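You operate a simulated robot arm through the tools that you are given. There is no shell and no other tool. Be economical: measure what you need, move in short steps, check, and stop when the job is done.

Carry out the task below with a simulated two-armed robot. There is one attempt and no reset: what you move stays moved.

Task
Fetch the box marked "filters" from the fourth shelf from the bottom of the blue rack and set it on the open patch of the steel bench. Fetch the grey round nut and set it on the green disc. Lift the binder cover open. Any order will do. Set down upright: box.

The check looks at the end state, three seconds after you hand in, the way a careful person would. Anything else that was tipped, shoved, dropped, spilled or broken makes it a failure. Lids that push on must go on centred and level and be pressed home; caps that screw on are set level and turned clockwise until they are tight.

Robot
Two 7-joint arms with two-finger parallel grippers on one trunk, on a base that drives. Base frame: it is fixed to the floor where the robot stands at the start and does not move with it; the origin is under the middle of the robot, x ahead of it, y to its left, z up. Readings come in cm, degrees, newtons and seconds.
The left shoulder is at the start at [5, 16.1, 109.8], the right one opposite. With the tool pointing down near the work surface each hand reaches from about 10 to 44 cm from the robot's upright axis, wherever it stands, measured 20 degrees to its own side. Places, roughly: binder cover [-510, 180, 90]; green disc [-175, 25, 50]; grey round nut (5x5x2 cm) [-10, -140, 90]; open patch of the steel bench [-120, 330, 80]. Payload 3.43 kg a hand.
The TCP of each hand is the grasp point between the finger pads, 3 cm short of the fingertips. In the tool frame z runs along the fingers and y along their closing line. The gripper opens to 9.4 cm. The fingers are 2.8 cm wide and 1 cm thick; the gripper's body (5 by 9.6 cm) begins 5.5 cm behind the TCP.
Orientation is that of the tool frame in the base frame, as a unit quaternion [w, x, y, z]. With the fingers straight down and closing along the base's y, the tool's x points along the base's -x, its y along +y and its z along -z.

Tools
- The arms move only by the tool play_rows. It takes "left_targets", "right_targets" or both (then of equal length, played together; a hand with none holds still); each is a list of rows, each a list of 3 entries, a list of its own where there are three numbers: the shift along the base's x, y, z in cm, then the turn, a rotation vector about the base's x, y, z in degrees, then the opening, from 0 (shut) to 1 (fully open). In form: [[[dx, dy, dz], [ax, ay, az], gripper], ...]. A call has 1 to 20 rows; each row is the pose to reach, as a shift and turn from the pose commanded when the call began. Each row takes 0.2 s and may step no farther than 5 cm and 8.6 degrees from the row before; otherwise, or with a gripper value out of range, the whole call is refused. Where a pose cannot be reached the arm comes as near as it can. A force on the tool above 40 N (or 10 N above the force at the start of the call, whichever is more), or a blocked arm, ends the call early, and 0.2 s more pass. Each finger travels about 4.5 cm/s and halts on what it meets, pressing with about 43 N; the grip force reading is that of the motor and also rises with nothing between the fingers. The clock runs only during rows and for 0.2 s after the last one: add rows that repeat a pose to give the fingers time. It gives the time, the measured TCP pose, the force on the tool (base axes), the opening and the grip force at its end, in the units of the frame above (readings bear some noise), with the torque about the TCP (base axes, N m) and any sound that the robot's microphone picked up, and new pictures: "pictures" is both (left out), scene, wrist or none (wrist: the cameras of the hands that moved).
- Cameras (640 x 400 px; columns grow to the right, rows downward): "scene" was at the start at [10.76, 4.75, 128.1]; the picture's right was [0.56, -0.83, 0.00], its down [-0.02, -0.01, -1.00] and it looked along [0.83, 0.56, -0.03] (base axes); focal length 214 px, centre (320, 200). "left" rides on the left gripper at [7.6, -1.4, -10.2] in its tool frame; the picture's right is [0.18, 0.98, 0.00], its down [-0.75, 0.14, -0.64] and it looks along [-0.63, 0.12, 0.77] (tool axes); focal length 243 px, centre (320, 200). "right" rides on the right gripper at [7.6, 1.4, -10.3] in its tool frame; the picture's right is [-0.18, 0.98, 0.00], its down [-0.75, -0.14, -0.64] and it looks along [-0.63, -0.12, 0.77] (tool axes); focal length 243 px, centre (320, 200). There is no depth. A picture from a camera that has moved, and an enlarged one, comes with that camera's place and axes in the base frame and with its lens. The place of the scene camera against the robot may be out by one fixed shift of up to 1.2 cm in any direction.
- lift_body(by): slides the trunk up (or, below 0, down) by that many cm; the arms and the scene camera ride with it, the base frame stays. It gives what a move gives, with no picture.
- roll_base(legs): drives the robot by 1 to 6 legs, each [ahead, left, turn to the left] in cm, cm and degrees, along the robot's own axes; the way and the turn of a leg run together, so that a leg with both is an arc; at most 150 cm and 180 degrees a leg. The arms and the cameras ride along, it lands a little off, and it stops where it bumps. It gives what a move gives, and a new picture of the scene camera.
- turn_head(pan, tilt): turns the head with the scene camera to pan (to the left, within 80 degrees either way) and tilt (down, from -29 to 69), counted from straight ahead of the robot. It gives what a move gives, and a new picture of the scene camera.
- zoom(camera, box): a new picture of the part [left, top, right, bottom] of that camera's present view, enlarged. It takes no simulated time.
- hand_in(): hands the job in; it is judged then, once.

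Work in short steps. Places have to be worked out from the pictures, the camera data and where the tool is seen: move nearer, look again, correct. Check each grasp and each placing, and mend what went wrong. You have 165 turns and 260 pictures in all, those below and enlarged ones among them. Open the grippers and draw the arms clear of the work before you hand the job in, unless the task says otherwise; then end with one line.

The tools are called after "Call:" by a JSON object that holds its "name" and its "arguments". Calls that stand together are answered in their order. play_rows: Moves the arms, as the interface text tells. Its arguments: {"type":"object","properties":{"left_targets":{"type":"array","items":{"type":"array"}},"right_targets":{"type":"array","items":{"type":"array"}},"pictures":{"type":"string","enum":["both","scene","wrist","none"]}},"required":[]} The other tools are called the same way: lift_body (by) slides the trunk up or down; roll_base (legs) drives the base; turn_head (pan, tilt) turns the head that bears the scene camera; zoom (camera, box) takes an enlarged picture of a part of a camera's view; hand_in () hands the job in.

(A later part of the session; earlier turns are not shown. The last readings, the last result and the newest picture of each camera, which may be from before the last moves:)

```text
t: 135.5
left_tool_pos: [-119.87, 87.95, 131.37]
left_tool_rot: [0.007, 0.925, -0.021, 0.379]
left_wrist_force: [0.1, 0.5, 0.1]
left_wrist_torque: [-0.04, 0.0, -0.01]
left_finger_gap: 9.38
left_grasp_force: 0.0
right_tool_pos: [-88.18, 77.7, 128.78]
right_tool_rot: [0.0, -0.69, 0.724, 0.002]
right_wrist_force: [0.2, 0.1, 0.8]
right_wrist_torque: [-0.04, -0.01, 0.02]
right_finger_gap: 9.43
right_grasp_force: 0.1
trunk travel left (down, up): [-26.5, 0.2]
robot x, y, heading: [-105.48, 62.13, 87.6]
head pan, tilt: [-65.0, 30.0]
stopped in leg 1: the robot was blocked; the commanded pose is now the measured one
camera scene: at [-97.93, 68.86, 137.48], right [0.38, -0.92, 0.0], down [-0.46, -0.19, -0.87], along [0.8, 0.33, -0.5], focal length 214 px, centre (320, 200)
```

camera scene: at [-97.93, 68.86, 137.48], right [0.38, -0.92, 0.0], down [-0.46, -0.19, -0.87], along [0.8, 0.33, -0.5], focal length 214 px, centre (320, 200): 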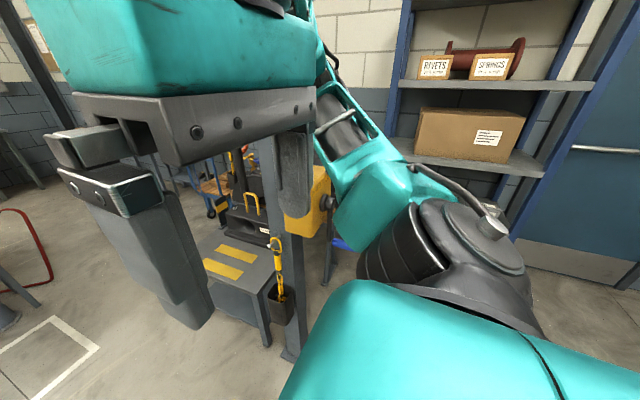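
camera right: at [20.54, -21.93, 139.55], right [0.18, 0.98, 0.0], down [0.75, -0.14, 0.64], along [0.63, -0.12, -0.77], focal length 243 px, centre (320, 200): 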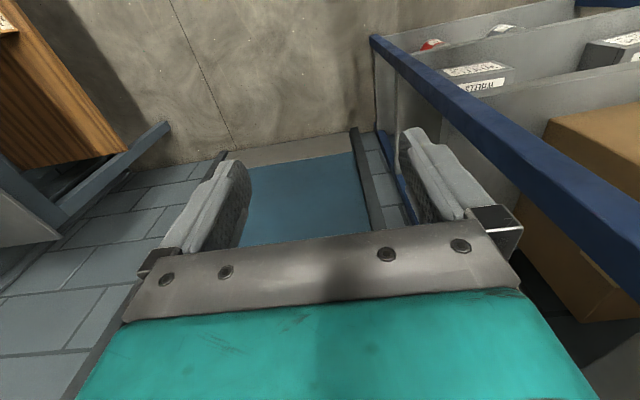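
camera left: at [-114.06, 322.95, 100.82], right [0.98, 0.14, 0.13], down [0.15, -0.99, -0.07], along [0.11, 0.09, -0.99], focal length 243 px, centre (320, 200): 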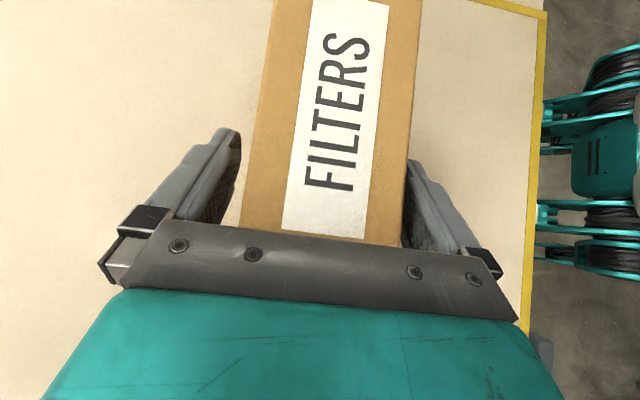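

Still blocked at about the same y, so it is something behind, probably near the red cart. I look left/back.

Call:
{"name": "roll_base", "arguments": {"legs": [[8, 0, 0]]}}

Call:
{"name": "turn_head", "arguments": {"pan": 80, "tilt": 60}}

Call:
{"name": "turn_head", "arguments": {"pan": 80, "tilt": 20}}

```text
t: 136.6
left_tool_pos: [-119.56, 95.57, 131.37]
left_tool_rot: [0.005, 0.925, -0.02, 0.38]
left_wrist_force: [-0.2, 0.0, 0.1]
left_wrist_torque: [-0.03, -0.01, 0.02]
left_finger_gap: 9.4
left_grasp_force: 0.0
right_tool_pos: [-87.88, 85.44, 128.95]
right_tool_rot: [0.0, -0.691, 0.723, 0.002]
right_wrist_force: [-0.2, 0.1, -0.4]
right_wrist_torque: [-0.06, 0.03, 0.04]
right_finger_gap: 9.41
right_grasp_force: 0.1
trunk travel left (down, up): [-26.5, 0.2]
robot x, y, heading: [-105.86, 69.55, 87.5]
head pan, tilt: [-65.0, 30.0]
camera scene: at [-97.59, 76.64, 137.49], right [0.38, -0.92, 0.0], down [-0.46, -0.19, -0.87], along [0.8, 0.33, -0.5], focal length 214 px, centre (320, 200)
```

scene: 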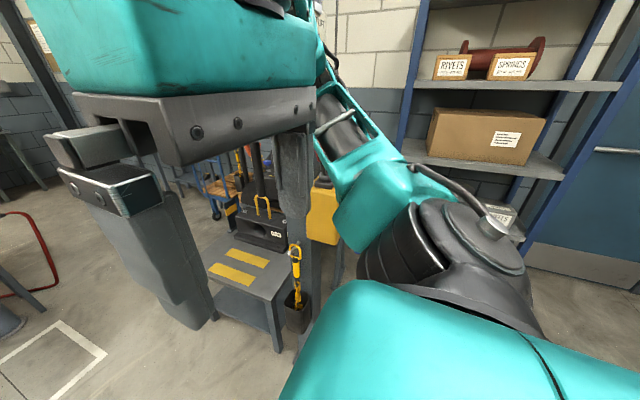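

```text
t: 138.9
left_tool_pos: [-119.5, 95.55, 131.31]
left_tool_rot: [0.006, 0.925, -0.021, 0.38]
left_wrist_force: [0.5, 0.2, 0.3]
left_wrist_torque: [0.01, 0.01, -0.01]
left_finger_gap: 9.38
left_grasp_force: 0.0
right_tool_pos: [-87.92, 85.24, 128.92]
right_tool_rot: [0.0, -0.69, 0.724, 0.001]
right_wrist_force: [-0.4, 0.2, 0.0]
right_wrist_torque: [0.0, 0.0, 0.0]
right_finger_gap: 9.4
right_grasp_force: 0.0
trunk travel left (down, up): [-26.5, 0.2]
robot x, y, heading: [-105.2, 69.39, 87.1]
head pan, tilt: [80.0, 60.0]
camera scene: at [-112.46, 74.58, 133.29], right [0.22, 0.98, 0.0], down [0.84, -0.19, -0.5], along [-0.49, 0.11, -0.87], focal length 214 px, centre (320, 200)
```

scene: 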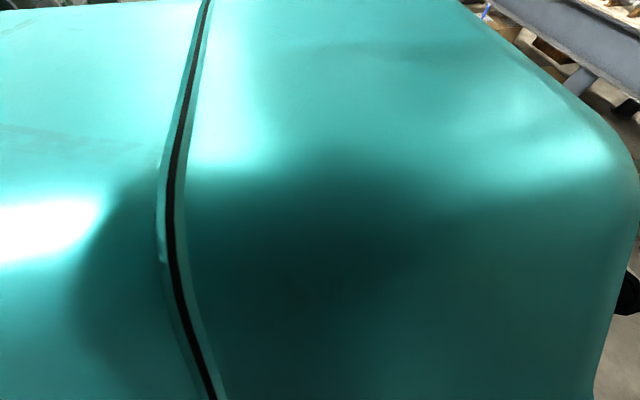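

```text
t: 139.9
left_tool_pos: [-119.62, 95.64, 131.5]
left_tool_rot: [0.006, 0.925, -0.021, 0.38]
left_wrist_force: [0.0, 0.4, 0.1]
left_wrist_torque: [0.03, 0.03, 0.04]
left_finger_gap: 9.42
left_grasp_force: 0.1
right_tool_pos: [-87.91, 85.43, 128.91]
right_tool_rot: [0.002, -0.69, 0.724, 0.002]
right_wrist_force: [0.3, -0.2, 0.1]
right_wrist_torque: [0.02, -0.03, 0.02]
right_finger_gap: 9.41
right_grasp_force: 0.1
trunk travel left (down, up): [-26.5, 0.2]
robot x, y, heading: [-105.4, 69.84, 87.5]
head pan, tilt: [80.0, 20.0]
camera scene: at [-115.05, 75.15, 139.1], right [0.22, 0.98, 0.0], down [0.33, -0.07, -0.94], along [-0.92, 0.21, -0.34], focal length 214 px, centre (320, 200)
```

scene: 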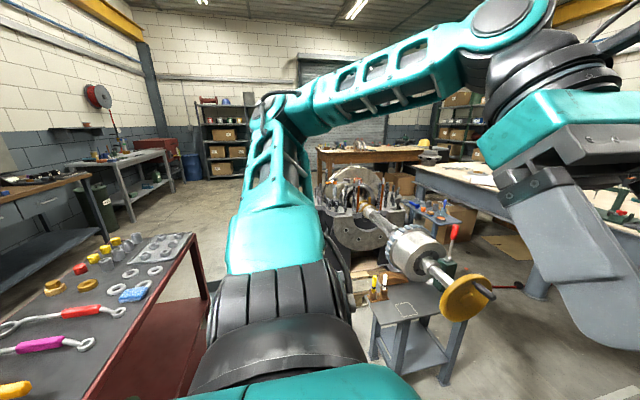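

The red cart's corner is nearer than I thought (about x -125, y 31): the base's rear-left met it. I shift right and follow the exact line used on the way in.

Call:
{"name": "roll_base", "arguments": {"legs": [[0, -10, 0], [-76.5, -23, 0]]}}

Call:
{"name": "turn_head", "arguments": {"pan": 70, "tilt": 20}}

```text
t: 145.2
left_tool_pos: [-89.81, 20.57, 131.33]
left_tool_rot: [0.006, 0.924, -0.02, 0.381]
left_wrist_force: [-0.3, 1.0, -0.6]
left_wrist_torque: [0.01, 0.0, -0.02]
left_finger_gap: 9.41
left_grasp_force: 0.0
right_tool_pos: [-58.23, 10.57, 128.94]
right_tool_rot: [0.001, -0.691, 0.723, 0.002]
right_wrist_force: [0.3, -0.2, 0.3]
right_wrist_torque: [0.03, -0.01, 0.03]
right_finger_gap: 9.42
right_grasp_force: 0.0
trunk travel left (down, up): [-26.5, 0.2]
robot x, y, heading: [-75.55, -5.41, 87.5]
head pan, tilt: [80.0, 20.0]
camera scene: at [-85.28, 0.25, 139.11], right [0.22, 0.98, 0.0], down [0.33, -0.07, -0.94], along [-0.92, 0.2, -0.34], focal length 214 px, centre (320, 200)
```

scene: 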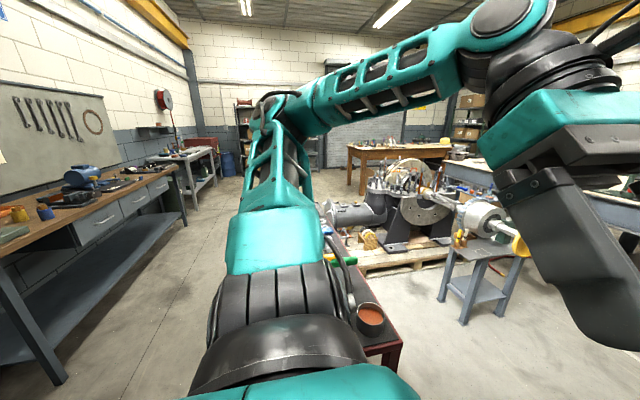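

```text
t: 145.9
left_tool_pos: [-89.89, 20.67, 131.33]
left_tool_rot: [0.005, 0.925, -0.019, 0.38]
left_wrist_force: [-0.5, -1.2, -0.5]
left_wrist_torque: [-0.04, -0.01, -0.01]
left_finger_gap: 9.39
left_grasp_force: 0.1
right_tool_pos: [-58.2, 10.56, 129.01]
right_tool_rot: [0.001, -0.691, 0.723, 0.003]
right_wrist_force: [-0.1, 0.8, 0.4]
right_wrist_torque: [0.03, -0.01, 0.0]
right_finger_gap: 9.42
right_grasp_force: 0.0
trunk travel left (down, up): [-26.5, 0.2]
robot x, y, heading: [-75.38, -5.04, 87.5]
head pan, tilt: [70.0, 20.0]
camera scene: at [-84.81, 1.82, 139.1], right [0.38, 0.92, 0.0], down [0.32, -0.13, -0.94], along [-0.87, 0.36, -0.34], focal length 214 px, centre (320, 200)
```

scene: 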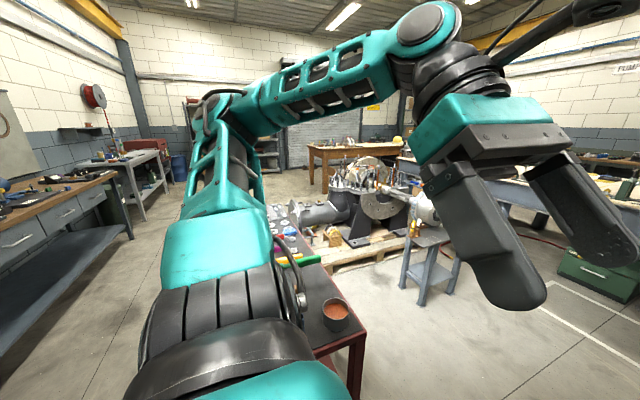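

Passed the cart. I move away from it, turn to face the -y bench, and look for the nut.

Call:
{"name": "roll_base", "arguments": {"legs": [[-15, -45, 0], [0, 0, -177.5]]}}

Call:
{"name": "turn_head", "arguments": {"pan": 0, "tilt": 30}}

```text
t: 157.7
left_tool_pos: [-16.37, -48.68, 131.4]
left_tool_rot: [-0.38, 0.009, 0.925, 0.001]
left_wrist_force: [-0.7, -0.1, 0.5]
left_wrist_torque: [-0.02, 0.01, 0.02]
left_finger_gap: 9.38
left_grasp_force: 0.1
right_tool_pos: [-48.43, -39.35, 128.86]
right_tool_rot: [0.002, 0.714, 0.7, -0.001]
right_wrist_force: [-0.5, -0.2, 0.4]
right_wrist_torque: [0.0, 0.02, 0.01]
right_finger_gap: 9.4
right_grasp_force: 0.2
trunk travel left (down, up): [-26.5, 0.2]
robot x, y, heading: [-31.19, -22.95, -90.8]
head pan, tilt: [70.0, 20.0]
camera scene: at [-23.44, -30.6, 139.1], right [-0.36, -0.93, 0.0], down [-0.32, 0.12, -0.94], along [0.88, -0.34, -0.34], focal length 214 px, centre (320, 200)
```

scene: 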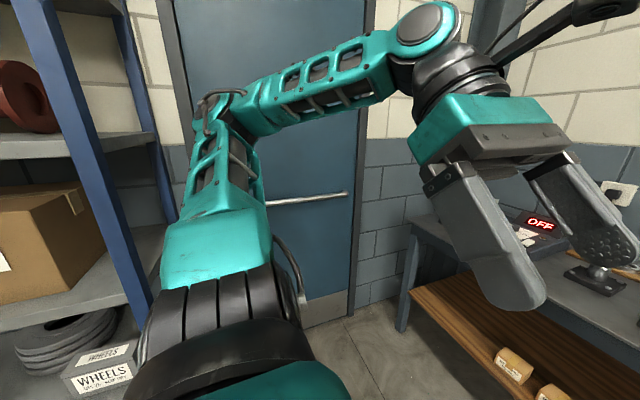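

```text
t: 159.1
left_tool_pos: [-16.4, -48.73, 131.38]
left_tool_rot: [-0.38, 0.009, 0.925, 0.002]
left_wrist_force: [0.4, -0.3, -1.0]
left_wrist_torque: [0.0, -0.02, -0.05]
left_finger_gap: 9.41
left_grasp_force: 0.2
right_tool_pos: [-48.24, -39.44, 128.93]
right_tool_rot: [0.003, 0.713, 0.701, 0.0]
right_wrist_force: [0.1, 0.0, -1.0]
right_wrist_torque: [-0.01, -0.02, 0.01]
right_finger_gap: 9.39
right_grasp_force: 0.0
trunk travel left (down, up): [-26.5, 0.2]
robot x, y, heading: [-31.35, -22.91, -91.0]
head pan, tilt: [0.0, 30.0]
camera scene: at [-32.28, -36.29, 137.5], right [-1.0, 0.02, 0.0], down [0.01, 0.5, -0.87], along [-0.02, -0.87, -0.5], focal length 214 px, centre (320, 200)
```

scene: 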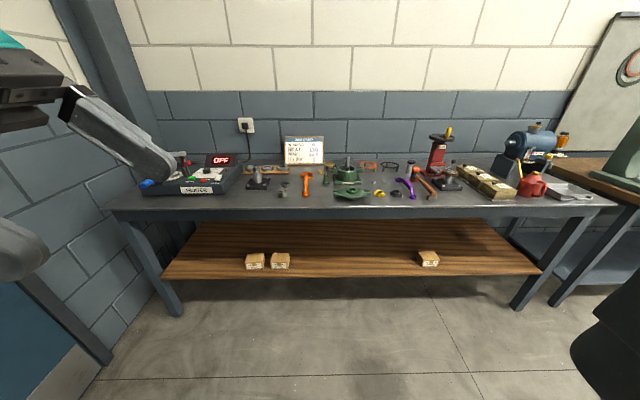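

I zoom into the bench area where the nut should be.

Call:
{"name": "zoom", "arguments": {"camera": "scene", "box": [230, 140, 390, 240]}}

```text
4.00 times, centred on (310, 190) of scene
camera zoom: at [-32.28, -36.29, 137.5], right [-1.0, 0.02, 0.0], down [0.01, 0.5, -0.87], along [-0.02, -0.87, -0.5], focal length 858 px, centre (360, 240)
```

zoom: 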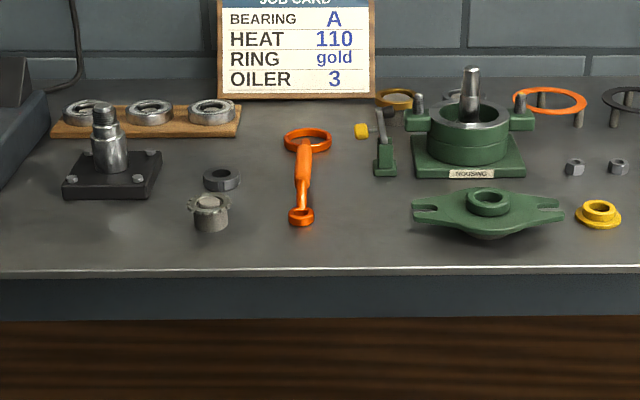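

The dark slotted ring at about (-17, -133) is the grey round nut. I drive in so the right hand can reach it, and look with the wrist camera.

Call:
{"name": "roll_base", "arguments": {"legs": [[69, 26, 1]]}}

Call:
{"name": "play_rows", "arguments": {"right_targets": [[[0, -4, -2], [0, 0, 0], 1], [[0, -8, -4], [0, 0, 0], 1], [[0, -10, -8], [0, 0, 0], 1], [[0, -10, -12], [0, 0, 0], 1], [[0, -10, -12], [0, 0, 0], 1]]}}

```text
t: 162.9
left_tool_pos: [8.14, -114.19, 131.31]
left_tool_rot: [-0.38, 0.004, 0.925, -0.002]
left_wrist_force: [-0.3, -0.5, 0.3]
left_wrist_torque: [0.0, 0.0, -0.01]
left_finger_gap: 9.42
left_grasp_force: 0.1
right_tool_pos: [-23.79, -105.04, 128.79]
right_tool_rot: [0.002, 0.711, 0.703, -0.001]
right_wrist_force: [-0.2, 1.2, -0.2]
right_wrist_torque: [-0.03, -0.03, 0.03]
right_finger_gap: 9.39
right_grasp_force: 0.0
trunk travel left (down, up): [-26.5, 0.2]
robot x, y, heading: [-6.78, -88.72, -90.3]
head pan, tilt: [0.0, 30.0]
stopped in leg 1: the robot was blocked; the commanded pose is now the measured one
camera scene: at [-7.79, -101.94, 137.51], right [-1.0, 0.01, 0.0], down [0.0, 0.5, -0.87], along [-0.01, -0.87, -0.5], focal length 214 px, centre (320, 200)
```

scene: 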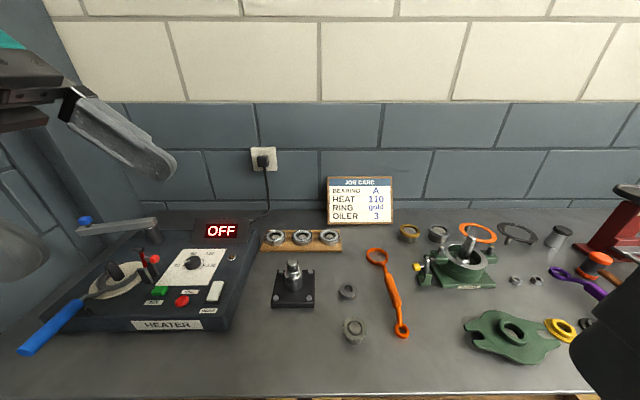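

```text
t: 164.1
left_tool_pos: [8.21, -114.35, 131.25]
left_tool_rot: [-0.38, 0.004, 0.925, -0.001]
left_wrist_force: [0.6, -0.9, 0.1]
left_wrist_torque: [-0.03, 0.0, 0.03]
left_finger_gap: 9.39
left_grasp_force: 0.0
right_tool_pos: [-23.72, -115.28, 117.14]
right_tool_rot: [0.002, 0.711, 0.703, -0.001]
right_wrist_force: [-0.1, -0.3, -1.0]
right_wrist_torque: [0.01, 0.01, -0.04]
right_finger_gap: 9.42
right_grasp_force: 0.0
trunk travel left (down, up): [-26.5, 0.2]
robot x, y, heading: [-6.87, -88.67, -90.5]
head pan, tilt: [0.0, 30.0]
camera scene: at [-7.77, -102.05, 137.5], right [-1.0, 0.01, 0.0], down [0.0, 0.5, -0.87], along [-0.01, -0.87, -0.5], focal length 214 px, centre (320, 200)
camera right: at [-22.32, -107.63, 127.38], right [0.98, -0.19, 0.0], down [-0.15, -0.75, 0.65], along [-0.12, -0.63, -0.76], focal length 243 px, centre (320, 200)
```

scene: 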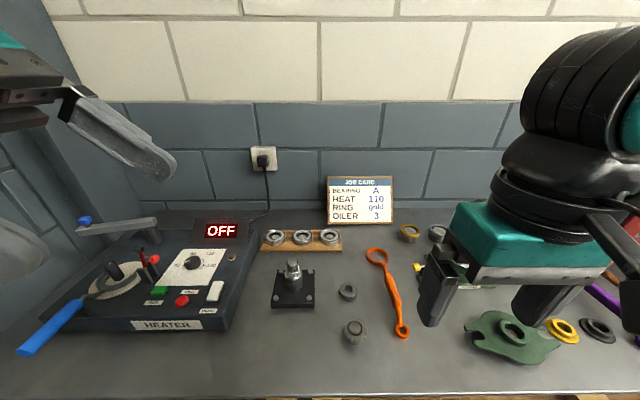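
right: 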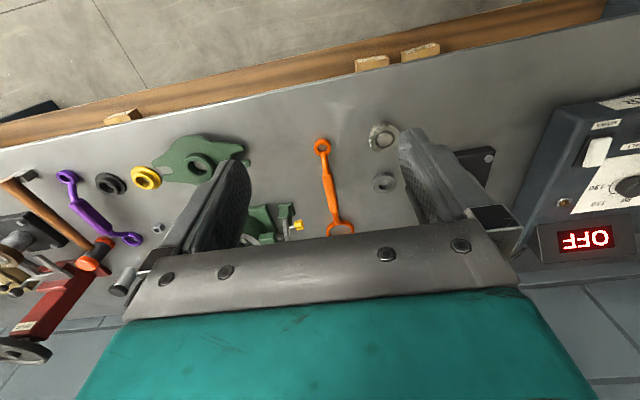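

Base met the bench's lower shelf; the nut is about 47 cm ahead at (-15.5, -136). I lower the trunk 10 cm for better reach and move the right hand above the nut.

Call:
{"name": "lift_body", "arguments": {"by": -10}}

Call:
{"name": "play_rows", "arguments": {"right_targets": [[[2, -4, -1], [0, 0, 0], 1], [[4, -8, -2], [0, 0, 0], 1], [[6, -12, -3], [0, 0, 0], 1], [[8, -16, -4], [0, 0, 0], 1], [[8.2, -20.5, -5], [0, 0, 0], 1], [[8.2, -20.5, -5], [0, 0, 0], 1]]}}

```text
t: 165.4
left_tool_pos: [8.28, -114.18, 121.36]
left_tool_rot: [-0.38, 0.003, 0.925, -0.001]
left_wrist_force: [0.3, -0.1, 0.8]
left_wrist_torque: [0.02, 0.0, 0.0]
left_finger_gap: 9.4
left_grasp_force: 0.1
right_tool_pos: [-23.73, -115.29, 107.14]
right_tool_rot: [0.002, 0.71, 0.704, -0.001]
right_wrist_force: [0.6, 0.0, 0.1]
right_wrist_torque: [0.02, 0.05, -0.02]
right_finger_gap: 9.4
right_grasp_force: 0.0
trunk travel left (down, up): [-16.5, 10.2]
robot x, y, heading: [-6.94, -88.61, -90.5]
head pan, tilt: [0.0, 30.0]
```

```text
t: 166.8
left_tool_pos: [8.11, -114.14, 121.31]
left_tool_rot: [-0.379, 0.003, 0.926, -0.001]
left_wrist_force: [0.4, -0.4, -0.2]
left_wrist_torque: [0.0, 0.02, -0.04]
left_finger_gap: 9.41
left_grasp_force: 0.1
right_tool_pos: [-15.54, -135.66, 101.98]
right_tool_rot: [0.003, 0.71, 0.704, -0.001]
right_wrist_force: [0.3, 0.1, -0.2]
right_wrist_torque: [0.01, 0.04, 0.01]
right_finger_gap: 9.4
right_grasp_force: 0.1
trunk travel left (down, up): [-16.5, 10.2]
robot x, y, heading: [-6.8, -88.82, -90.4]
head pan, tilt: [0.0, 30.0]
camera scene: at [-7.79, -102.05, 127.5], right [-1.0, 0.01, 0.0], down [0.0, 0.5, -0.87], along [-0.01, -0.87, -0.5], focal length 214 px, centre (320, 200)
camera right: at [-14.13, -127.95, 112.36], right [0.98, -0.19, 0.0], down [-0.15, -0.75, 0.65], along [-0.12, -0.63, -0.76], focal length 243 px, centre (320, 200)
```

scene: 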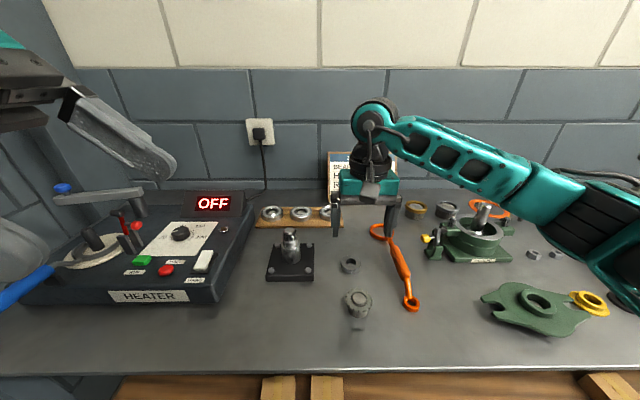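
right: 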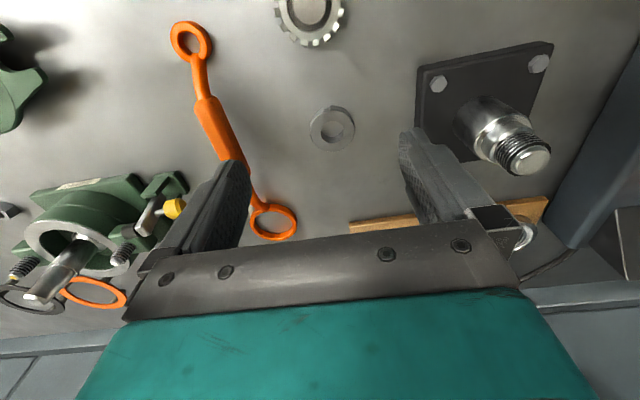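

Two grey pieces are near: a plain ring at (-14.7, -137) and a toothed one nearer. I enlarge both to tell which is the round nut.

Call:
{"name": "zoom", "arguments": {"camera": "right", "box": [230, 0, 430, 125]}}

Call:
{"name": "zoom", "arguments": {"camera": "scene", "box": [300, 240, 420, 330]}}

```text
3.20 times, centred on (330, 62) of right
camera zoom: at [-14.13, -127.95, 112.36], right [0.98, -0.19, 0.0], down [-0.15, -0.75, 0.65], along [-0.12, -0.63, -0.76], focal length 776 px, centre (288, 640)
```

zoom: 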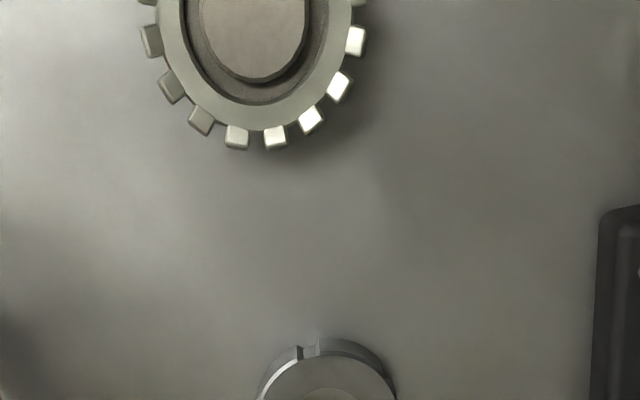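

```text
4.44 times, centred on (360, 285) of scene
camera zoom: at [-7.79, -102.05, 127.5], right [-1.0, 0.01, 0.0], down [0.0, 0.5, -0.87], along [-0.01, -0.87, -0.5], focal length 953 px, centre (142, -178)
```

zoom: 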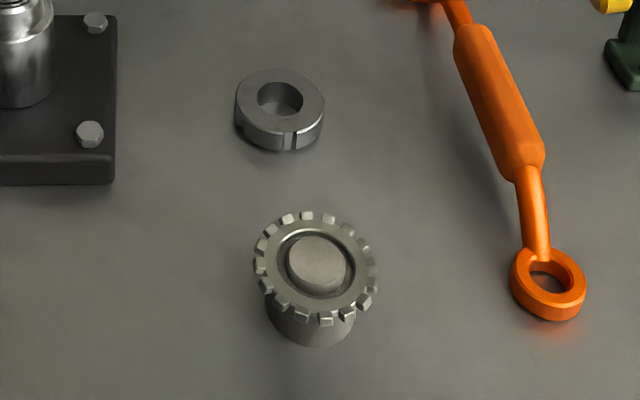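

The plain slotted ring is the nut (the toothed one is a washer on a post). I shift by (+0.7, -1.2) and descend to z≈96.

Call:
{"name": "play_rows", "arguments": {"right_targets": [[[0.7, -1.2, 0], [0, 0, 0], 1], [[0.7, -1.2, -3], [0, 0, 0], 1], [[0.7, -1.2, -6], [0, 0, 0], 1], [[0.7, -1.2, -6], [0, 0, 0], 1]]}}

```text
t: 167.8
left_tool_pos: [8.22, -114.32, 121.22]
left_tool_rot: [-0.38, 0.003, 0.925, -0.002]
left_wrist_force: [0.4, 0.8, 0.0]
left_wrist_torque: [0.02, 0.0, -0.03]
left_finger_gap: 9.42
left_grasp_force: 0.1
right_tool_pos: [-15.0, -137.0, 96.06]
right_tool_rot: [0.003, 0.711, 0.703, -0.002]
right_wrist_force: [-0.6, 0.4, 0.2]
right_wrist_torque: [-0.02, -0.04, 0.01]
right_finger_gap: 9.39
right_grasp_force: 0.0
trunk travel left (down, up): [-16.5, 10.2]
robot x, y, heading: [-6.99, -88.71, -90.7]
head pan, tilt: [0.0, 30.0]
camera scene: at [-7.78, -102.05, 127.5], right [-1.0, 0.01, 0.0], down [0.0, 0.5, -0.87], along [-0.01, -0.87, -0.5], focal length 214 px, centre (320, 200)
camera right: at [-13.59, -129.26, 106.4], right [0.98, -0.19, 0.0], down [-0.15, -0.75, 0.65], along [-0.12, -0.63, -0.76], focal length 243 px, centre (320, 200)
```

scene: 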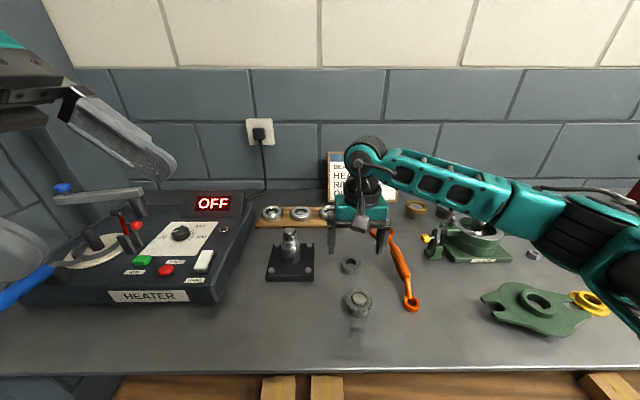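
right: 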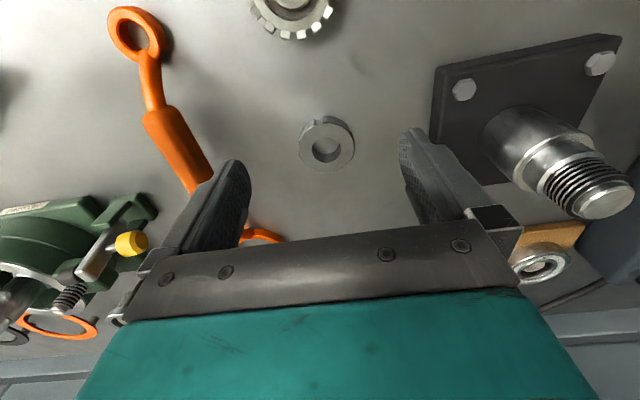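

Judging by the nut's apparent size, the bench top is near z 85.5 and the nut at about (-15, -139). I shift and descend to z 92, then check.

Call:
{"name": "play_rows", "arguments": {"right_targets": [[[0, -2.2, 0], [0, 0, 0], 1], [[0, -2.2, -2], [0, 0, 0], 1], [[0, -2.2, -4], [0, 0, 0], 1], [[0, -2.2, -4], [0, 0, 0], 1]], "pictures": "wrist"}}

```text
t: 168.8
left_tool_pos: [8.26, -114.22, 121.34]
left_tool_rot: [-0.38, 0.003, 0.925, -0.001]
left_wrist_force: [-0.7, 0.5, 0.1]
left_wrist_torque: [0.02, 0.05, 0.04]
left_finger_gap: 9.41
left_grasp_force: 0.0
right_tool_pos: [-14.8, -139.28, 91.97]
right_tool_rot: [0.002, 0.71, 0.704, 0.0]
right_wrist_force: [0.2, 0.7, -0.2]
right_wrist_torque: [0.01, -0.02, -0.02]
right_finger_gap: 9.39
right_grasp_force: 0.1
trunk travel left (down, up): [-16.5, 10.2]
robot x, y, heading: [-6.99, -88.54, -90.7]
head pan, tilt: [0.0, 30.0]
camera right: at [-13.27, -131.58, 102.3], right [0.98, -0.19, 0.0], down [-0.15, -0.75, 0.64], along [-0.12, -0.63, -0.76], focal length 243 px, centre (320, 200)
```

right: 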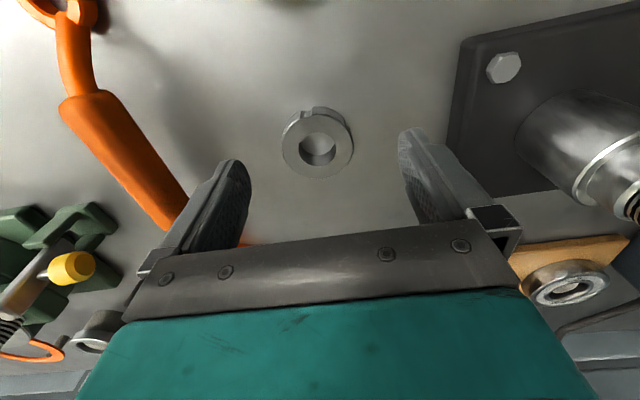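

The nut is centred between the fingers (top z≈87). I descend in small steps to just above the bench.

Call:
{"name": "play_rows", "arguments": {"right_targets": [[[0, -0.4, -1], [0, 0, 0], 1], [[0, -0.4, -2], [0, 0, 0], 1], [[0, -0.4, -2.6], [0, 0, 0], 1], [[0, -0.4, -3.1], [0, 0, 0], 1], [[0, -0.4, -3.5], [0, 0, 0], 1], [[0, -0.4, -3.5], [0, 0, 0], 1]], "pictures": "wrist"}}

```text
t: 170.2
left_tool_pos: [8.25, -114.07, 121.34]
left_tool_rot: [-0.381, 0.004, 0.925, -0.002]
left_wrist_force: [0.7, 0.7, -0.3]
left_wrist_torque: [0.01, 0.03, -0.01]
left_finger_gap: 9.35
left_grasp_force: 0.1
right_tool_pos: [-14.94, -139.63, 89.08]
right_tool_rot: [0.005, 0.71, 0.704, -0.003]
right_wrist_force: [0.3, 2.5, 23.9]
right_wrist_torque: [0.34, 1.2, -0.17]
right_finger_gap: 9.38
right_grasp_force: 0.2
trunk travel left (down, up): [-16.5, 10.2]
robot x, y, heading: [-6.91, -88.78, -90.3]
head pan, tilt: [0.0, 30.0]
camera right: at [-13.47, -131.84, 99.27], right [0.98, -0.19, 0.0], down [-0.15, -0.75, 0.65], along [-0.12, -0.64, -0.76], focal length 243 px, centre (320, 200)
```

right: 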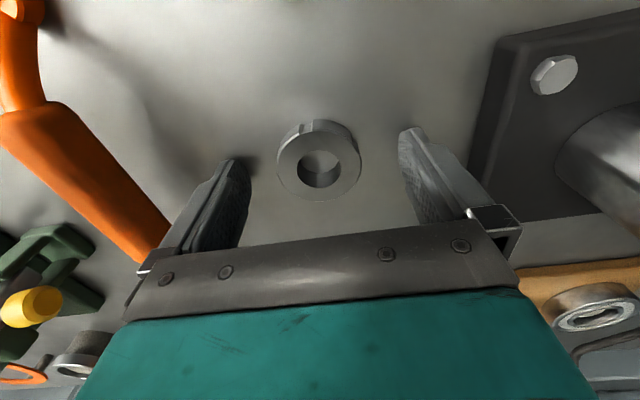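

Fingertips touched the bench (z≈86). I rise 0.6 cm and close on the nut.

Call:
{"name": "play_rows", "arguments": {"right_targets": [[[0, 0, 0.6], [0, 0, 0], 1], [[0, 0, 0.6], [0, 0, 0], 0.5], [[0, 0, 0.6], [0, 0, 0], 0.2], [[0, 0, 0.6], [0, 0, 0], 0], [[0, 0, 0.6], [0, 0, 0], 0], [[0, 0, 0.6], [0, 0, 0], 0], [[0, 0, 0.6], [0, 0, 0], 0]], "pictures": "wrist"}}

```text
t: 171.8
left_tool_pos: [8.13, -114.3, 121.3]
left_tool_rot: [-0.379, 0.003, 0.925, -0.002]
left_wrist_force: [-0.6, -0.5, -0.3]
left_wrist_torque: [-0.05, -0.01, -0.02]
left_finger_gap: 9.4
left_grasp_force: 0.0
right_tool_pos: [-14.88, -139.57, 89.22]
right_tool_rot: [0.002, 0.71, 0.704, 0.0]
right_wrist_force: [-0.6, -0.3, -0.2]
right_wrist_torque: [0.01, 0.01, -0.03]
right_finger_gap: 4.8
right_grasp_force: 42.7
trunk travel left (down, up): [-16.5, 10.2]
robot x, y, heading: [-6.79, -88.74, -90.5]
head pan, tilt: [0.0, 30.0]
camera right: at [-13.5, -131.93, 99.57], right [0.98, -0.19, 0.0], down [-0.15, -0.75, 0.64], along [-0.12, -0.63, -0.76], focal length 243 px, centre (320, 200)
```

right: 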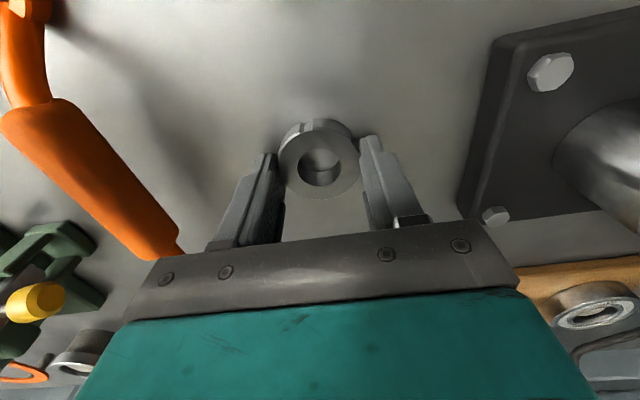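

Gripped (4.8 cm gap). I lift straight up and check that the nut came along.

Call:
{"name": "play_rows", "arguments": {"right_targets": [[[0, 0, 2], [0, 0, 0], 0], [[0, 0, 5], [0, 0, 0], 0], [[0, 0, 9], [0, 0, 0], 0], [[0, 0, 13], [0, 0, 0], 0], [[0, 0, 17], [0, 0, 0], 0], [[-2, 4, 20], [0, 0, 0], 0], [[-3, 8, 22], [0, 0, 0], 0], [[-4, 12, 22], [0, 0, 0], 0], [[-4, 16, 22], [0, 0, 0], 0], [[-4, 20, 22], [0, 0, 0], 0], [[-4, 20, 22], [0, 0, 0], 0]]}}

```text
refused: row 6 steps farther than a row can; nothing moved
```

One step was too long; resending.

Call:
{"name": "play_rows", "arguments": {"right_targets": [[[0, 0, 2], [0, 0, 0], 0], [[0, 0, 5], [0, 0, 0], 0], [[0, 0, 9], [0, 0, 0], 0], [[0, 0, 13], [0, 0, 0], 0], [[0, 0, 17], [0, 0, 0], 0], [[-1, 3, 20], [0, 0, 0], 0], [[-2, 6, 22], [0, 0, 0], 0], [[-3, 10, 22], [0, 0, 0], 0], [[-4, 14, 22], [0, 0, 0], 0], [[-4, 18, 22], [0, 0, 0], 0], [[-4, 18, 22], [0, 0, 0], 0]]}}

```text
t: 174.2
left_tool_pos: [8.19, -114.32, 121.41]
left_tool_rot: [-0.379, 0.003, 0.925, -0.001]
left_wrist_force: [0.3, 0.5, 1.0]
left_wrist_torque: [0.0, -0.01, 0.03]
left_finger_gap: 9.39
left_grasp_force: 0.1
right_tool_pos: [-19.09, -121.87, 111.31]
right_tool_rot: [0.002, 0.71, 0.704, -0.001]
right_wrist_force: [-0.8, 0.2, -0.8]
right_wrist_torque: [-0.02, -0.05, -0.02]
right_finger_gap: 4.79
right_grasp_force: 42.7
trunk travel left (down, up): [-16.5, 10.2]
robot x, y, heading: [-6.87, -88.56, -90.4]
head pan, tilt: [0.0, 30.0]
camera scene: at [-7.79, -102.06, 127.49], right [-1.0, 0.01, 0.0], down [0.0, 0.5, -0.87], along [-0.01, -0.87, -0.5], focal length 214 px, centre (320, 200)
camera right: at [-17.57, -114.15, 121.65], right [0.98, -0.19, 0.0], down [-0.15, -0.75, 0.65], along [-0.12, -0.63, -0.76], focal length 243 px, centre (320, 200)
```

scene: 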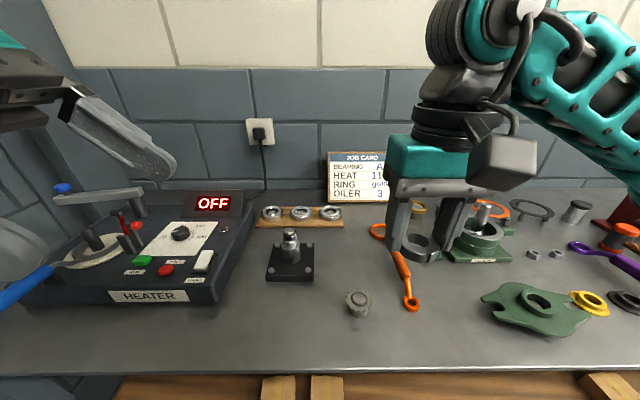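
right: 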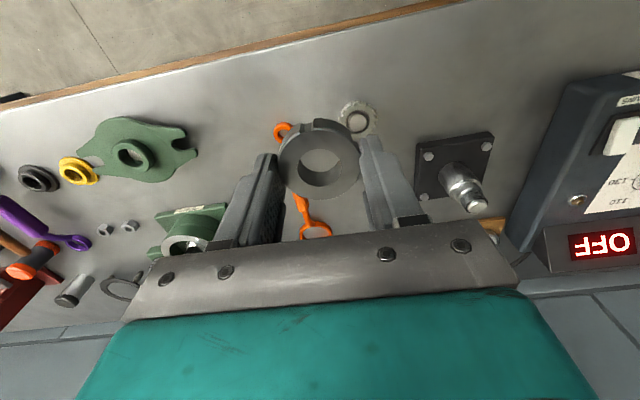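

The nut is held. I back off from the bench and turn toward the red cart to see where the green disc is.

Call:
{"name": "roll_base", "arguments": {"legs": [[-75, 0, 0], [0, 0, -97]]}}

Call:
{"name": "turn_head", "arguments": {"pan": 0, "tilt": 25}}

```text
t: 182.6
left_tool_pos: [-33.0, -20.91, 121.35]
left_tool_rot: [-0.246, 0.708, 0.596, 0.288]
left_wrist_force: [0.7, 0.6, 1.2]
left_wrist_torque: [-0.01, -0.01, -0.02]
left_finger_gap: 9.4
left_grasp_force: 0.1
right_tool_pos: [-36.06, 7.3, 111.18]
right_tool_rot: [0.001, 0.996, -0.088, -0.001]
right_wrist_force: [0.7, 0.5, -1.9]
right_wrist_torque: [0.03, -0.02, 0.0]
right_finger_gap: 4.78
right_grasp_force: 42.7
trunk travel left (down, up): [-16.5, 10.2]
robot x, y, heading: [-5.48, -10.23, 169.9]
head pan, tilt: [0.0, 30.0]
camera scene: at [-18.88, -8.25, 127.5], right [0.17, 0.98, 0.0], down [0.49, -0.09, -0.87], along [-0.85, 0.15, -0.5], focal length 214 px, centre (320, 200)
```

scene: 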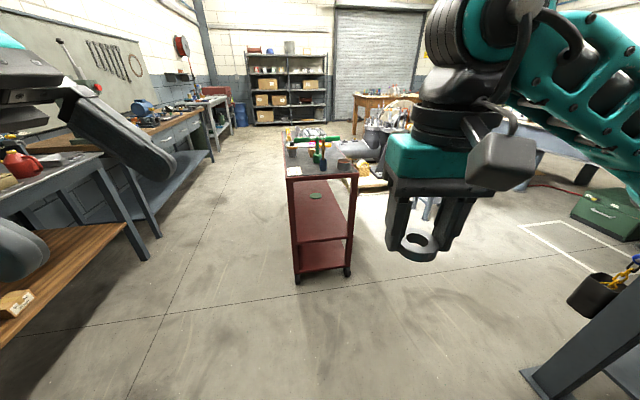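

```text
t: 183.2
left_tool_pos: [-32.95, -20.86, 121.21]
left_tool_rot: [-0.246, 0.708, 0.596, 0.288]
left_wrist_force: [0.6, -0.8, 0.2]
left_wrist_torque: [0.01, -0.02, -0.07]
left_finger_gap: 9.39
left_grasp_force: 0.1
right_tool_pos: [-35.96, 7.19, 111.35]
right_tool_rot: [0.001, 0.996, -0.088, -0.002]
right_wrist_force: [-0.4, 0.3, -1.2]
right_wrist_torque: [0.0, 0.01, -0.02]
right_finger_gap: 4.79
right_grasp_force: 43.1
trunk travel left (down, up): [-16.5, 10.2]
robot x, y, heading: [-5.25, -10.34, 170.1]
head pan, tilt: [0.0, 25.0]
camera scene: at [-19.05, -8.22, 128.29], right [0.17, 0.98, 0.0], down [0.42, -0.07, -0.91], along [-0.89, 0.16, -0.42], focal length 214 px, centre (320, 200)
```

scene: 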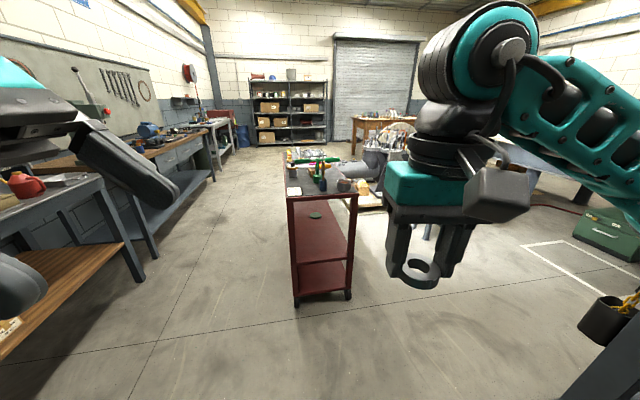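

The cart has three tiers; the green disc lies on the middle shelf beneath the top. I zoom in to measure.

Call:
{"name": "zoom", "arguments": {"camera": "scene", "box": [260, 140, 400, 310]}}

```text
2.35 times, centred on (330, 225) of scene
camera zoom: at [-19.05, -8.22, 128.29], right [0.17, 0.98, 0.0], down [0.42, -0.07, -0.91], along [-0.89, 0.16, -0.42], focal length 505 px, centre (296, 141)
```

zoom: 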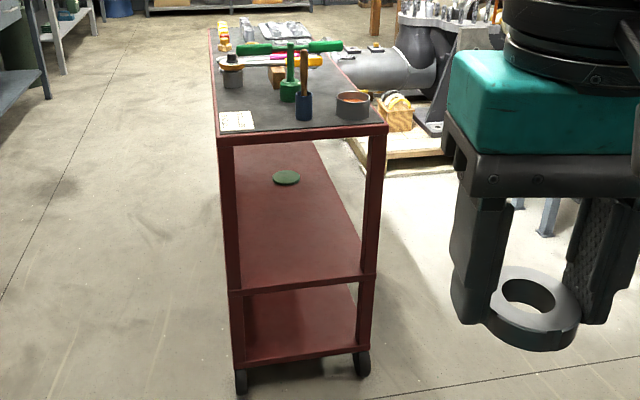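

Measured: cart x -122…-206, y -5…31, top z≈82, middle shelf z≈39; disc (10 cm) at about (-176, 17, 39.5), 14 cm in from the +y side. I'll need a forward-tilted right hand entering under the top; I test flipping the right wrist by 180° so its camera is on the upper side.

Call:
{"name": "play_rows", "arguments": {"left_targets": [[[0, -3, 0], [0, 0, 0], 1], [[0, -6, 0], [0, 0, 0], 1], [[0, -9, 0], [0, 0, 0], 1], [[0, -12, 0], [0, 0, 0], 1], [[0, -12, 0], [0, 0, 0], 1], [[0, -12, 0], [0, 0, 0], 1], [[0, -12, 0], [0, 0, 0], 1], [[0, -12, 0], [0, 0, 0], 1], [[0, -12, 0], [0, 0, 0], 1], [[0, -12, 0], [0, 0, 0], 1], [[0, -12, 0], [0, 0, 0], 1], [[0, -12, 0], [0, 0, 0], 1], [[0, -12, 0], [0, 0, 0], 1], [[0, -12, 0], [0, 0, 0], 1], [[0, -12, 0], [0, 0, 0], 1], [[0, -12, 0], [0, 0, 0], 1], [[0, -12, 0], [0, 0, 0], 1], [[0, -12, 0], [0, 0, 0], 1], [[0, -12, 0], [0, 0, 0], 1], [[0, -12, 0], [0, 0, 0], 1]], "right_targets": [[[0, 0, 0], [0, 0, -8], 0], [[0, 0, 0], [0, 0, -16], 0], [[0, 0, 0], [0, 0, -24], 0], [[0, 0, 0], [0, 0, -32], 0], [[0, 0, 0], [0, 0, -40], 0], [[0, 0, 0], [0, 0, -48], 0], [[0, 0, 0], [0, 0, -56], 0], [[0, 0, 0], [0, 0, -64], 0], [[0, 0, 0], [0, 0, -72], 0], [[0, 0, 0], [0, 0, -80], 0], [[0, 0, 0], [0, 0, -88], 0], [[0, 0, 0], [0, 0, -96], 0], [[0, 0, 0], [0, 0, -104], 0], [[0, 0, 0], [0, 0, -112], 0], [[0, 0, 0], [0, 0, -120], 0], [[0, 0, 0], [0, 0, -128], 0], [[0, 0, 0], [0, 0, -136], 0], [[0, 0, 0], [0, 0, -144], 0], [[0, 0, 0], [0, 0, -152], 0], [[0, 0, 0], [0, 0, -160], 0]], "pictures": "wrist"}}

```text
t: 187.4
left_tool_pos: [-33.09, -32.67, 121.35]
left_tool_rot: [-0.246, 0.709, 0.595, 0.289]
left_wrist_force: [-0.4, -0.5, -0.1]
left_wrist_torque: [-0.01, 0.06, 0.0]
left_finger_gap: 9.42
left_grasp_force: 0.1
right_tool_pos: [-35.96, 7.03, 111.43]
right_tool_rot: [0.002, -0.086, 0.996, 0.001]
right_wrist_force: [0.0, -0.6, -1.5]
right_wrist_torque: [0.01, 0.0, -0.03]
right_finger_gap: 4.78
right_grasp_force: 43.1
trunk travel left (down, up): [-16.5, 10.2]
robot x, y, heading: [-5.17, -9.66, 169.8]
head pan, tilt: [0.0, 25.0]
camera right: at [-43.76, 7.22, 121.63], right [0.01, 1.0, 0.0], down [0.76, -0.01, 0.65], along [0.65, -0.01, -0.76], focal length 243 px, centre (320, 200)
camera left: at [-34.72, -34.21, 133.98], right [0.99, -0.04, 0.12], down [-0.03, -1.0, -0.07], along [0.13, 0.07, -0.99], focal length 243 px, centre (320, 200)
```

right: 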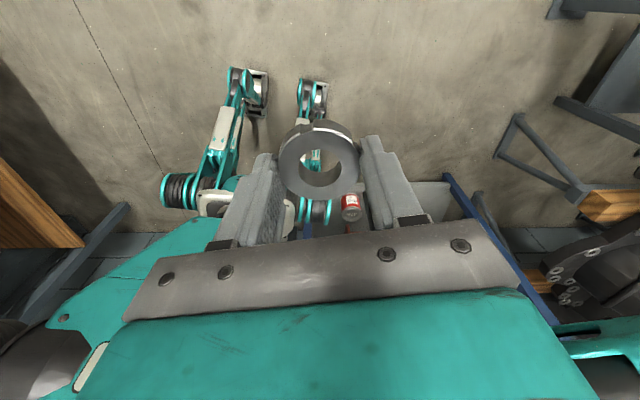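
left: 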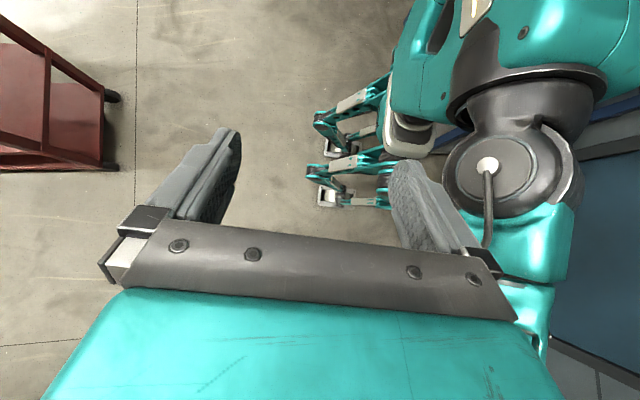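

The wrist flip works without reach problems. I raise the trunk for travel and drive to the open area by the cart, then turn to face -y.

Call:
{"name": "lift_body", "arguments": {"by": 10}}

Call:
{"name": "roll_base", "arguments": {"legs": [[107.8, -64.2, 0], [0, 0, 100]]}}

Call:
{"name": "turn_head", "arguments": {"pan": -40, "tilt": 30}}

```text
t: 188.7
left_tool_pos: [-33.0, -32.63, 131.28]
left_tool_rot: [-0.247, 0.708, 0.596, 0.289]
left_wrist_force: [0.1, -0.2, 0.7]
left_wrist_torque: [-0.03, -0.03, 0.02]
left_finger_gap: 9.36
left_grasp_force: 0.0
right_tool_pos: [-35.93, 7.13, 121.32]
right_tool_rot: [0.002, -0.087, 0.996, 0.001]
right_wrist_force: [-0.1, 0.1, -1.5]
right_wrist_torque: [0.0, -0.01, 0.01]
right_finger_gap: 4.8
right_grasp_force: 43.0
trunk travel left (down, up): [-26.5, 0.2]
robot x, y, heading: [-5.61, -9.83, 169.9]
head pan, tilt: [0.0, 25.0]
```

```text
t: 199.2
left_tool_pos: [-75.9, 47.08, 131.34]
left_tool_rot: [-0.38, 0.031, 0.924, 0.01]
left_wrist_force: [0.0, 0.4, -0.7]
left_wrist_torque: [-0.02, 0.02, -0.04]
left_finger_gap: 9.41
left_grasp_force: 0.1
right_tool_pos: [-115.19, 39.94, 121.39]
right_tool_rot: [-0.001, 0.798, -0.602, -0.003]
right_wrist_force: [0.2, -0.3, -1.4]
right_wrist_torque: [-0.02, 0.03, 0.04]
right_finger_gap: 4.8
right_grasp_force: 43.2
trunk travel left (down, up): [-26.5, 0.2]
robot x, y, heading: [-101.12, 72.15, -93.9]
head pan, tilt: [0.0, 25.0]
camera scene: at [-102.81, 58.73, 138.29], right [-1.0, 0.07, 0.0], down [0.03, 0.42, -0.91], along [-0.06, -0.9, -0.42], focal length 214 px, centre (320, 200)
```

scene: 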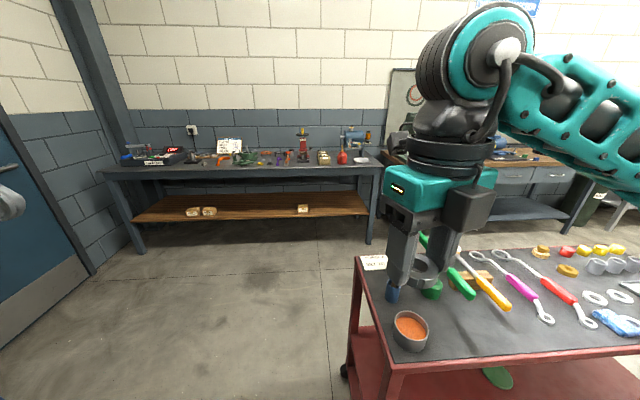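

```text
t: 200.3
left_tool_pos: [-75.91, 46.87, 131.31]
left_tool_rot: [-0.379, 0.032, 0.925, 0.01]
left_wrist_force: [0.5, -0.3, 0.0]
left_wrist_torque: [0.05, -0.01, 0.0]
left_finger_gap: 9.41
left_grasp_force: 0.1
right_tool_pos: [-115.17, 39.94, 121.33]
right_tool_rot: [0.0, 0.799, -0.601, -0.002]
right_wrist_force: [0.2, -0.1, -1.7]
right_wrist_torque: [0.04, 0.01, 0.01]
right_finger_gap: 4.82
right_grasp_force: 43.0
trunk travel left (down, up): [-26.5, 0.2]
robot x, y, heading: [-100.85, 71.98, -94.0]
head pan, tilt: [-40.0, 30.0]
camera scene: at [-108.45, 61.41, 137.5], right [-0.72, 0.69, 0.0], down [0.35, 0.36, -0.87], along [-0.6, -0.62, -0.5], focal length 214 px, centre (320, 200)
```

scene: 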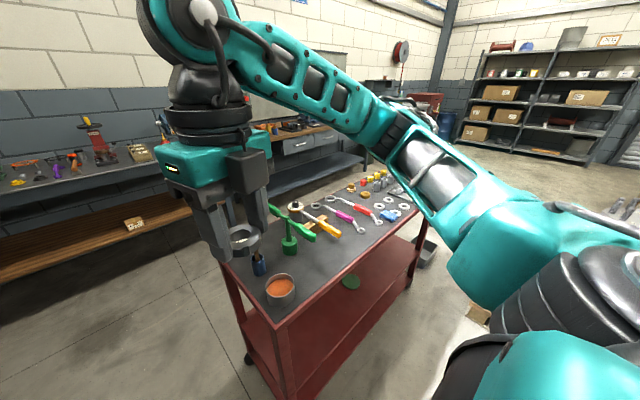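

Disc confirmed at about (-175.3, 16.4). I straighten the heading and sidestep right along the cart.

Call:
{"name": "roll_base", "arguments": {"legs": [[0, 0, 3.9], [0, -60, 0]]}}

Call:
{"name": "turn_head", "arguments": {"pan": -15, "tilt": 55}}

```text
t: 206.3
left_tool_pos: [-132.67, 48.67, 131.33]
left_tool_rot: [-0.379, 0.004, 0.925, -0.001]
left_wrist_force: [0.1, -0.1, -0.8]
left_wrist_torque: [0.03, -0.02, -0.02]
left_finger_gap: 9.39
left_grasp_force: 0.1
right_tool_pos: [-171.54, 39.54, 121.37]
right_tool_rot: [-0.001, 0.816, -0.579, -0.003]
right_wrist_force: [-0.5, -0.2, -2.0]
right_wrist_torque: [0.01, 0.0, 0.0]
right_finger_gap: 4.81
right_grasp_force: 42.6
trunk travel left (down, up): [-26.5, 0.2]
robot x, y, heading: [-159.35, 72.69, -90.1]
head pan, tilt: [-40.0, 30.0]
camera scene: at [-166.13, 61.38, 137.5], right [-0.76, 0.65, 0.0], down [0.33, 0.38, -0.87], along [-0.56, -0.66, -0.5], focal length 214 px, centre (320, 200)
```

scene: 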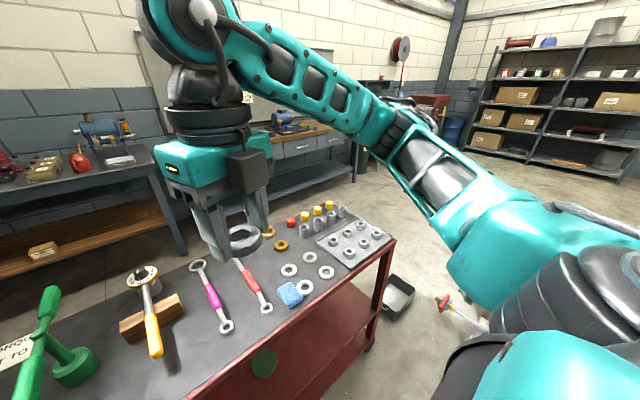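

```text
t: 207.2
left_tool_pos: [-132.7, 48.89, 131.3]
left_tool_rot: [-0.379, 0.004, 0.925, -0.001]
left_wrist_force: [0.4, -0.3, -0.2]
left_wrist_torque: [0.02, -0.02, -0.02]
left_finger_gap: 9.41
left_grasp_force: 0.1
right_tool_pos: [-171.53, 39.51, 121.36]
right_tool_rot: [0.0, 0.816, -0.578, -0.003]
right_wrist_force: [-0.4, 0.3, -2.0]
right_wrist_torque: [-0.01, 0.0, -0.02]
right_finger_gap: 4.79
right_grasp_force: 42.8
trunk travel left (down, up): [-26.5, 0.2]
robot x, y, heading: [-159.65, 72.61, -90.5]
head pan, tilt: [-15.0, 55.0]
camera scene: at [-162.18, 61.3, 133.9], right [-0.96, 0.27, 0.0], down [0.22, 0.79, -0.57], along [-0.15, -0.55, -0.82], focal length 214 px, centre (320, 200)
```

scene: 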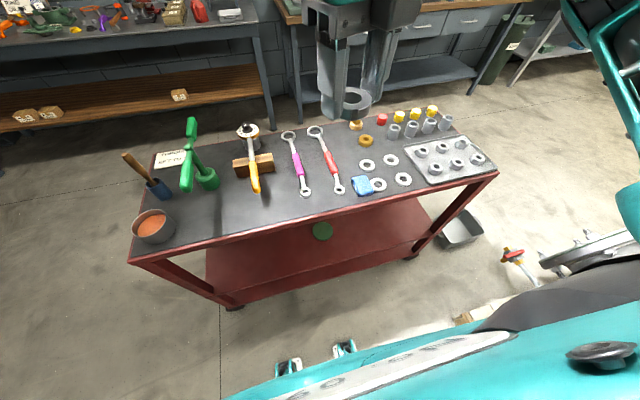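

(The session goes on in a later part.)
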